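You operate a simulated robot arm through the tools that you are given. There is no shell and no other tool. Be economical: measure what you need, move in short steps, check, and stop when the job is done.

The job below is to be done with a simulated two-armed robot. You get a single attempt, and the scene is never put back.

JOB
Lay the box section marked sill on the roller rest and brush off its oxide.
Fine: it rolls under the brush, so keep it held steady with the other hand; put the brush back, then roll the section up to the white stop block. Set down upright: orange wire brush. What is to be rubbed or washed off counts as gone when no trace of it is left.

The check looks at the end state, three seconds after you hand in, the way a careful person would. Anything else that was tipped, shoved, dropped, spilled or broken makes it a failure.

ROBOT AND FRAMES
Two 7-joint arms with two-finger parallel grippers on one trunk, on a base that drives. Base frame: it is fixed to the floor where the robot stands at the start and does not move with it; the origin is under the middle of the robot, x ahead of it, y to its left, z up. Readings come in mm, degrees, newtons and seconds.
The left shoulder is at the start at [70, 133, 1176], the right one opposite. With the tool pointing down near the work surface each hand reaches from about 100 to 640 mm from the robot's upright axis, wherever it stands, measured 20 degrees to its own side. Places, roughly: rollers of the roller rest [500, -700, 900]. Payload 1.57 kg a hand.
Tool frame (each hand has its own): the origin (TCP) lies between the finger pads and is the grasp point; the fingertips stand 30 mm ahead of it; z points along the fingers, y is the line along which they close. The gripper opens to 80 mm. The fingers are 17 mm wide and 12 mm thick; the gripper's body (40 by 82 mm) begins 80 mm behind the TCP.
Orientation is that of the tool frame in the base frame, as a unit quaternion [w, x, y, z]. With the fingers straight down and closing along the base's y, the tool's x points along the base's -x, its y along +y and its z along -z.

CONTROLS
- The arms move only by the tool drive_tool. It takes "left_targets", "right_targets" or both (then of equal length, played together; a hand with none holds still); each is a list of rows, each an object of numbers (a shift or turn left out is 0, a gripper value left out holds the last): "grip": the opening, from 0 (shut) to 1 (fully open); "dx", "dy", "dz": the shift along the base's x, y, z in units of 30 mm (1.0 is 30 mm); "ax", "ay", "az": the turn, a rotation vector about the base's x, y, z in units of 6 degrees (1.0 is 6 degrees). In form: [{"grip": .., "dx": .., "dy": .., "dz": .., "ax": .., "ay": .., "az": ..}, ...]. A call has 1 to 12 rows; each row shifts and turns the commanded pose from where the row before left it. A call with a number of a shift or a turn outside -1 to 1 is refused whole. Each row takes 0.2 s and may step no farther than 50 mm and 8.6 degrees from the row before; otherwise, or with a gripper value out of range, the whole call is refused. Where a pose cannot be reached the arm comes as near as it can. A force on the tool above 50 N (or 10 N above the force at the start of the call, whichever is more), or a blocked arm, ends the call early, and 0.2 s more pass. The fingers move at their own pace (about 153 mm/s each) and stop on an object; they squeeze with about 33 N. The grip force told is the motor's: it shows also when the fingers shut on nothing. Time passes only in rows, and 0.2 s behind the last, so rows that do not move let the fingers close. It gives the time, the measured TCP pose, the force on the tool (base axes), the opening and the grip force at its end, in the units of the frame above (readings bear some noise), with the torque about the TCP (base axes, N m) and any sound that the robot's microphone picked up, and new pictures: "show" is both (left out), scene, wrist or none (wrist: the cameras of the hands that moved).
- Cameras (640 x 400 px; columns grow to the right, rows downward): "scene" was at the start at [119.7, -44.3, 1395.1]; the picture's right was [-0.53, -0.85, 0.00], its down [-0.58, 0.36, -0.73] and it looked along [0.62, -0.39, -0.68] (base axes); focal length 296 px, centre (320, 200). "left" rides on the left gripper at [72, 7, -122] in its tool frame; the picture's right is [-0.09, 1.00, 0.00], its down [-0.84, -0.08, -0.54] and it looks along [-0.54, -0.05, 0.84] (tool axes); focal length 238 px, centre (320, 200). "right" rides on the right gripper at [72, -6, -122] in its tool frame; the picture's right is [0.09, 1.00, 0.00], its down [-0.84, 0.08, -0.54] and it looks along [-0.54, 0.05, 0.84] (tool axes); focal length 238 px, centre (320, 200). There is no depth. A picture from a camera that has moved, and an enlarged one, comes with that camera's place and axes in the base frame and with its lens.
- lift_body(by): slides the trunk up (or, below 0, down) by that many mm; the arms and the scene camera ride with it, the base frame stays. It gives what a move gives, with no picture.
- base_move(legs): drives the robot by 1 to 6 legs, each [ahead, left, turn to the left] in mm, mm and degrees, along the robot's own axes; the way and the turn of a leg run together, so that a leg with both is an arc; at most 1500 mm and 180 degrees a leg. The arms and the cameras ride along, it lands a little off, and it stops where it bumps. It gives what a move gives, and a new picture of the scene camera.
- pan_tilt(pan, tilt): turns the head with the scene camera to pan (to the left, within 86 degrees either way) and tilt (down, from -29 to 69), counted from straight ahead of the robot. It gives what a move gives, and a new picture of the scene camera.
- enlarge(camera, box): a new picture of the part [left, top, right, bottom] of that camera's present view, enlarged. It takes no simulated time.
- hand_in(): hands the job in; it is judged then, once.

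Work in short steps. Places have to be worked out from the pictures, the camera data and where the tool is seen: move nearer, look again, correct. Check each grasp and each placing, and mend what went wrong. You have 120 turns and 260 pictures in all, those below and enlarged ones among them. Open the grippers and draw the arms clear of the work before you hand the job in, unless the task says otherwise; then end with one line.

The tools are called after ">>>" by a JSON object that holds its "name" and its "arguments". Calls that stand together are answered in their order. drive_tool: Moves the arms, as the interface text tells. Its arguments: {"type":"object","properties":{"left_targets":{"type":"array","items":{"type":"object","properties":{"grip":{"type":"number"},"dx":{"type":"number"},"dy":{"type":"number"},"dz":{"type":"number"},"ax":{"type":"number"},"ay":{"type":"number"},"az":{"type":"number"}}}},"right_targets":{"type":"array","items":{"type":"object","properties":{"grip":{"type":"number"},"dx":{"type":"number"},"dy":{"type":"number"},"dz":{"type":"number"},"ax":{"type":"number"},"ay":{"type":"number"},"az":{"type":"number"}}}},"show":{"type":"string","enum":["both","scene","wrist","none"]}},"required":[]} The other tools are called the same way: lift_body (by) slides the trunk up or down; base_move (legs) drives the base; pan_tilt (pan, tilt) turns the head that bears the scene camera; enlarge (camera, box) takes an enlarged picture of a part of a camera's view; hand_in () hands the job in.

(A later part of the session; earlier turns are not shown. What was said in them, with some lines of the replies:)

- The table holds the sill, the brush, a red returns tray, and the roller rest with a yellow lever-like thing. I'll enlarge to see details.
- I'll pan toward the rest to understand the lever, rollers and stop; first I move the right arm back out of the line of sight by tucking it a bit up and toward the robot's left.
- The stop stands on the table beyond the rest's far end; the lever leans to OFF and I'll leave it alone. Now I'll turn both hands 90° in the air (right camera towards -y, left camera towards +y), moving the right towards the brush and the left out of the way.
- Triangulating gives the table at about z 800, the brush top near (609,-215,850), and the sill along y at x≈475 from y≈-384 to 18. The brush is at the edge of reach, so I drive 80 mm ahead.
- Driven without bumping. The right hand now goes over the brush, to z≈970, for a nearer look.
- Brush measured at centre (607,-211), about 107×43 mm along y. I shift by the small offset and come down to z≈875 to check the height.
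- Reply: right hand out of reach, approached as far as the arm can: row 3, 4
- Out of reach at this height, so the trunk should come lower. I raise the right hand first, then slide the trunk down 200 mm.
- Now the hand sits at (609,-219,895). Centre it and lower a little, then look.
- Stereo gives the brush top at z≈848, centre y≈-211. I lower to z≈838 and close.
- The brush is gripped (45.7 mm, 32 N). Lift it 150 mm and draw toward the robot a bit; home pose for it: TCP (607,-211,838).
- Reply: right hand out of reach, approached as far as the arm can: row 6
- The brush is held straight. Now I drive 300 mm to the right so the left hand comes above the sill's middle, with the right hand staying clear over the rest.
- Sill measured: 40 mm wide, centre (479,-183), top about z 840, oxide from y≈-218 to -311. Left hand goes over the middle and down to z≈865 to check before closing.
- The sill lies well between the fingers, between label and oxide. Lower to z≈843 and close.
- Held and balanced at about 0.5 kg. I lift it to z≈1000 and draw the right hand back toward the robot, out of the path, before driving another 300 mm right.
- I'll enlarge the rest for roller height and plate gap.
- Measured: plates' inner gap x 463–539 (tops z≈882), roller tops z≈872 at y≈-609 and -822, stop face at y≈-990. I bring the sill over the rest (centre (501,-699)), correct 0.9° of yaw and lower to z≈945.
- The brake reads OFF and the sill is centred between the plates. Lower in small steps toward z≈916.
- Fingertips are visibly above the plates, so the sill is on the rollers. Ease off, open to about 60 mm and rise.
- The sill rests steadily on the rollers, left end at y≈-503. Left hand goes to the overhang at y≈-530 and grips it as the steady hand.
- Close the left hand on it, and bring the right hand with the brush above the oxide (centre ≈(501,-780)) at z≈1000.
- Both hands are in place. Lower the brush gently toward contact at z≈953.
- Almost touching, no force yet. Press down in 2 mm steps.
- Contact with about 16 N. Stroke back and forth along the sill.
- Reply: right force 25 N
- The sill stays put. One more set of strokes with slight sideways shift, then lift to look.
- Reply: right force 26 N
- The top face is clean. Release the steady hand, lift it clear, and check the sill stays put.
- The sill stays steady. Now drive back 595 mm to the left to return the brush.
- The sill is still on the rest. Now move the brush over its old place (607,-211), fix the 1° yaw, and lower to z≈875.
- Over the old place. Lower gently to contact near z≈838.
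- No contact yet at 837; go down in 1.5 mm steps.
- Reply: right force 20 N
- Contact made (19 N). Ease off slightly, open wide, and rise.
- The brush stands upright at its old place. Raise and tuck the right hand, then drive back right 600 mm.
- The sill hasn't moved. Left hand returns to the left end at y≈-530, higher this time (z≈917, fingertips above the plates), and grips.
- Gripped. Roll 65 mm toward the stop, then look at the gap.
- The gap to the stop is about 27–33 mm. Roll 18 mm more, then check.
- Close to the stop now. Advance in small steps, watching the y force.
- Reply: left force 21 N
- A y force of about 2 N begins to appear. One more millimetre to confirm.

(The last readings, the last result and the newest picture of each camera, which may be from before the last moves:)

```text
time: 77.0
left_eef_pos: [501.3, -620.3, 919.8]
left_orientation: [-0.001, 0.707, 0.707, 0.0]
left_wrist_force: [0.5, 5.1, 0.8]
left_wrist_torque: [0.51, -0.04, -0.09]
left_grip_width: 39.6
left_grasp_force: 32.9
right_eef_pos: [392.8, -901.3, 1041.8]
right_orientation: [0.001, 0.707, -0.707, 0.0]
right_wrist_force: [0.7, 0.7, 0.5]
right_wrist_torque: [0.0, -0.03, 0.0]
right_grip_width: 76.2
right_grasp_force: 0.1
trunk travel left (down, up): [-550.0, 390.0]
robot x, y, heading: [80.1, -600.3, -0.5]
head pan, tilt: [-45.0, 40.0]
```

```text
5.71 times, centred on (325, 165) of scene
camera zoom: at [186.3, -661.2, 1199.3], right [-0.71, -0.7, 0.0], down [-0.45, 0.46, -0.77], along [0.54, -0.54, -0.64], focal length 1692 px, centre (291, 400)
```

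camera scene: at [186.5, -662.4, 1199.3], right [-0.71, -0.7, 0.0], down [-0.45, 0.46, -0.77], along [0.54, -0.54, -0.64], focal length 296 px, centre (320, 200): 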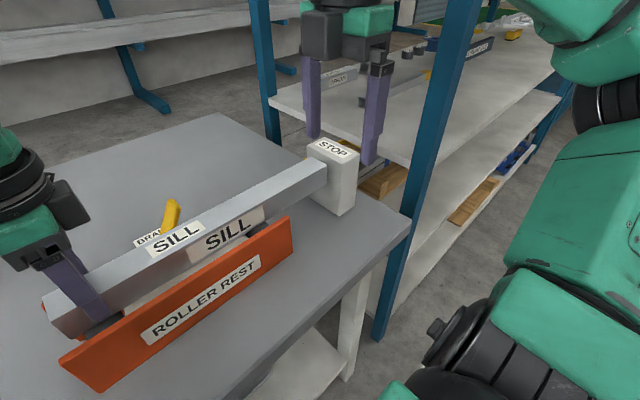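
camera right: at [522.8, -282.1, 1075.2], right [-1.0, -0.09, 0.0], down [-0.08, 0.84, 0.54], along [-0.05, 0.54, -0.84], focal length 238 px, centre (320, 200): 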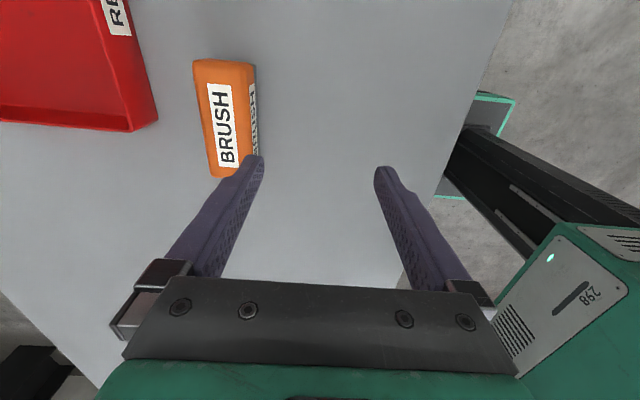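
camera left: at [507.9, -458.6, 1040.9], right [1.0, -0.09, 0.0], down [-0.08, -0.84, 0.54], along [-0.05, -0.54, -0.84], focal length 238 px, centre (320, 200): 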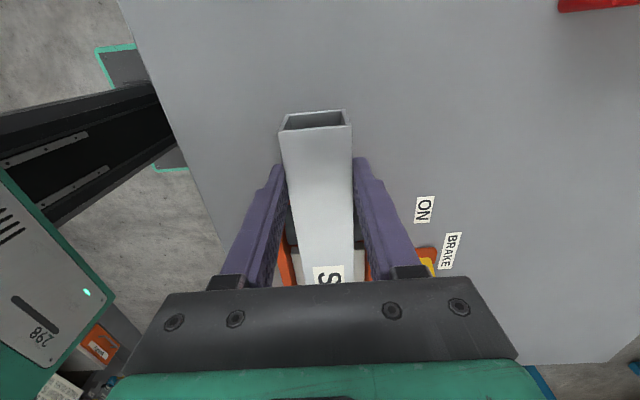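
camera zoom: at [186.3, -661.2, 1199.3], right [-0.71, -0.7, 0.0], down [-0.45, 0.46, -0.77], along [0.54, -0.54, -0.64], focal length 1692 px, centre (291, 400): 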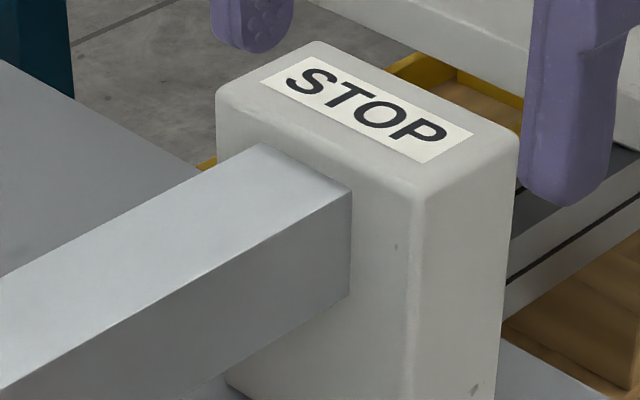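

Contact with the stop: 5 N, no gap visible. Open moderately and rise straight up.

>>> {"name": "drive_tool", "arguments": {"left_targets": [{"grip": 0.4}, {"grip": 0.7}, {"grip": 0.75}, {}, {"dz": 1}, {"dz": 1}, {"dz": 1}, {"dy": 1, "dx": -0.5}, {"dy": 1, "dx": -0.5}, {}], "right_targets": [{}, {}, {}, {}, {"dx": -1}, {"dx": -1}, {"dx": -1}, {}, {}, {}], "show": "scene"}}

>>> {"name": "enlarge", "arguments": {"camera": "scene", "box": [280, 130, 370, 200]}}

>>> {"name": "pan_tilt", "arguments": {"pan": 0, "tilt": 50}}

```text
time: 79.2
left_eef_pos: [471.0, -563.9, 1008.8]
left_orientation: [-0.001, 0.707, 0.707, 0.0]
left_wrist_force: [-0.5, -0.8, 0.7]
left_wrist_torque: [0.02, -0.04, 0.02]
left_grip_width: 60.1
left_grasp_force: 0.0
right_eef_pos: [304.9, -902.9, 1041.9]
right_orientation: [0.0, 0.708, -0.706, -0.001]
right_wrist_force: [0.4, -0.1, 0.7]
right_wrist_torque: [0.04, 0.0, 0.03]
right_grip_width: 75.7
right_grasp_force: 0.1
trunk travel left (down, up): [-550.0, 390.0]
robot x, y, heading: [76.0, -602.2, -0.3]
head pan, tilt: [-45.0, 40.0]
camera scene: at [186.6, -663.5, 1199.2], right [-0.71, -0.7, 0.0], down [-0.45, 0.46, -0.77], along [0.54, -0.54, -0.64], focal length 296 px, centre (320, 200)
```

scene: 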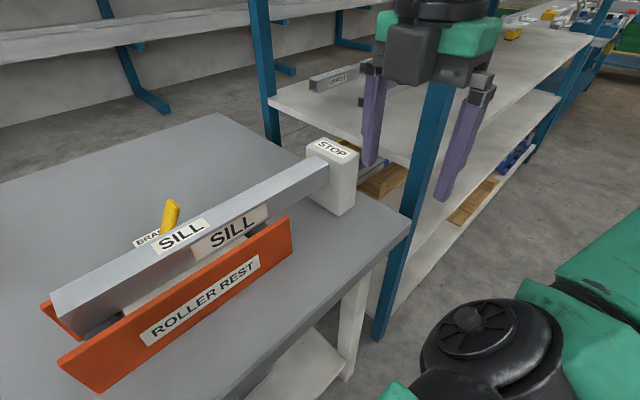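

```text
5.71 times, centred on (325, 165) of scene
camera zoom: at [186.6, -663.5, 1199.2], right [-0.71, -0.7, 0.0], down [-0.45, 0.46, -0.77], along [0.54, -0.54, -0.64], focal length 1692 px, centre (291, 400)
```

zoom: 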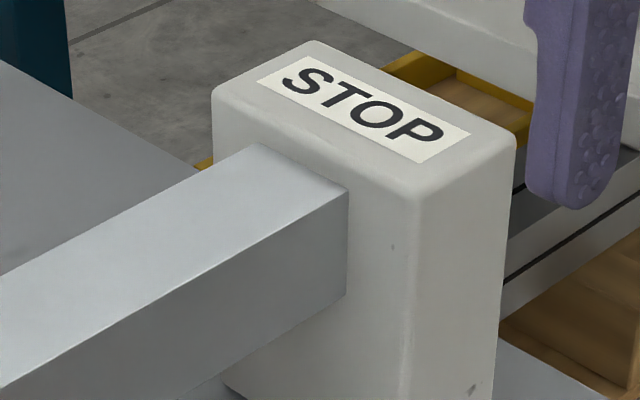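

```text
time: 80.3
left_eef_pos: [472.2, -561.6, 1008.8]
left_orientation: [-0.001, 0.707, 0.707, -0.001]
left_wrist_force: [-0.3, 0.0, 0.2]
left_wrist_torque: [-0.01, 0.01, 0.0]
left_grip_width: 59.9
left_grasp_force: 0.2
right_eef_pos: [304.1, -902.6, 1041.5]
right_orientation: [0.0, 0.708, -0.707, 0.0]
right_wrist_force: [0.7, -1.2, 0.3]
right_wrist_torque: [-0.02, -0.02, 0.0]
right_grip_width: 75.8
right_grasp_force: 0.1
trunk travel left (down, up): [-550.0, 390.0]
robot x, y, heading: [77.8, -599.9, -0.5]
head pan, tilt: [0.0, 50.0]
camera scene: at [203.5, -602.5, 1185.2], right [-0.01, -1.0, 0.0], down [-0.77, 0.0, -0.64], along [0.64, 0.0, -0.77], focal length 296 px, centre (320, 200)
```

scene: 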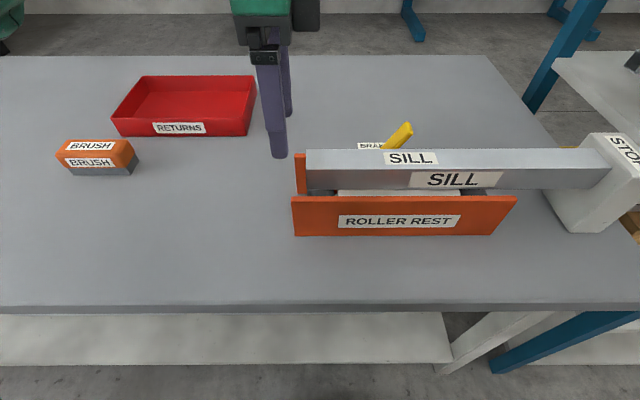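

The sill rests against the stop and everything stands. One enlarged check of the brushed face and the sill's left end on the roller.

>>> {"name": "enlarge", "arguments": {"camera": "scene", "box": [280, 110, 640, 250]}}

>>> {"name": "drive_tool", "arguments": {"left_targets": [{"dx": -1, "dy": 0.8, "grip": 1}, {"dx": -1, "dy": 0.8}, {"dx": -1, "dy": 0.8}, {"dx": -0.5, "dy": 0.5}, {}], "right_targets": [{"grip": 1}, {}, {}, {}, {}], "show": "scene"}}

```text
1.78 times, centred on (460, 180) of scene
camera zoom: at [203.5, -602.5, 1185.2], right [-0.01, -1.0, 0.0], down [-0.77, 0.0, -0.64], along [0.64, 0.0, -0.77], focal length 526 px, centre (71, 236)
```

zoom: 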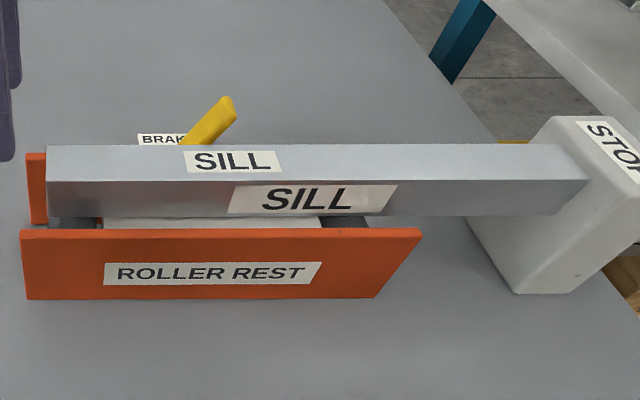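

```text
time: 81.5
left_eef_pos: [364.2, -476.4, 1009.8]
left_orientation: [0.0, 0.707, 0.707, -0.001]
left_wrist_force: [0.0, 0.5, 0.1]
left_wrist_torque: [0.0, -0.02, 0.03]
left_grip_width: 79.8
left_grasp_force: 0.0
right_eef_pos: [304.8, -903.4, 1042.6]
right_orientation: [0.0, 0.708, -0.706, 0.0]
right_wrist_force: [0.7, -0.6, -0.7]
right_wrist_torque: [0.02, 0.04, 0.0]
right_grip_width: 80.2
right_grasp_force: 0.1
trunk travel left (down, up): [-550.0, 390.0]
robot x, y, heading: [77.3, -602.6, -0.3]
head pan, tilt: [0.0, 50.0]
camera scene: at [203.9, -602.8, 1185.1], right [0.0, -1.0, 0.0], down [-0.77, 0.0, -0.64], along [0.64, 0.0, -0.77], focal length 296 px, centre (320, 200)
```

scene: 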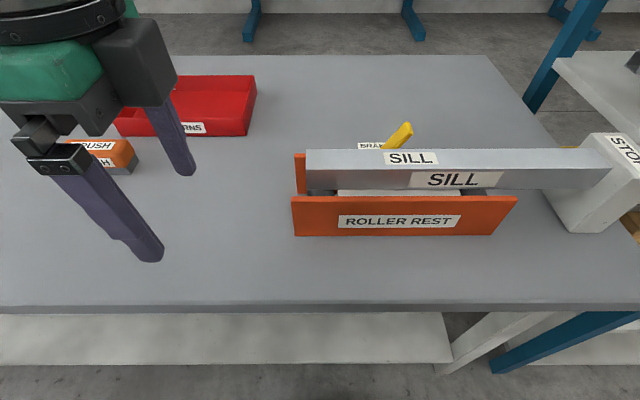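

The sill is clean and against the stop, the brush is upright in its old place, and both arms are clear with grippers open. Handing in.

>>> {"name": "hand_in", "arguments": {}}

```text
The job is handed in.
```

The sill is on the roller rest with its oxide brushed off and its end against the white stop block; the orange brush stands upright back where it started.
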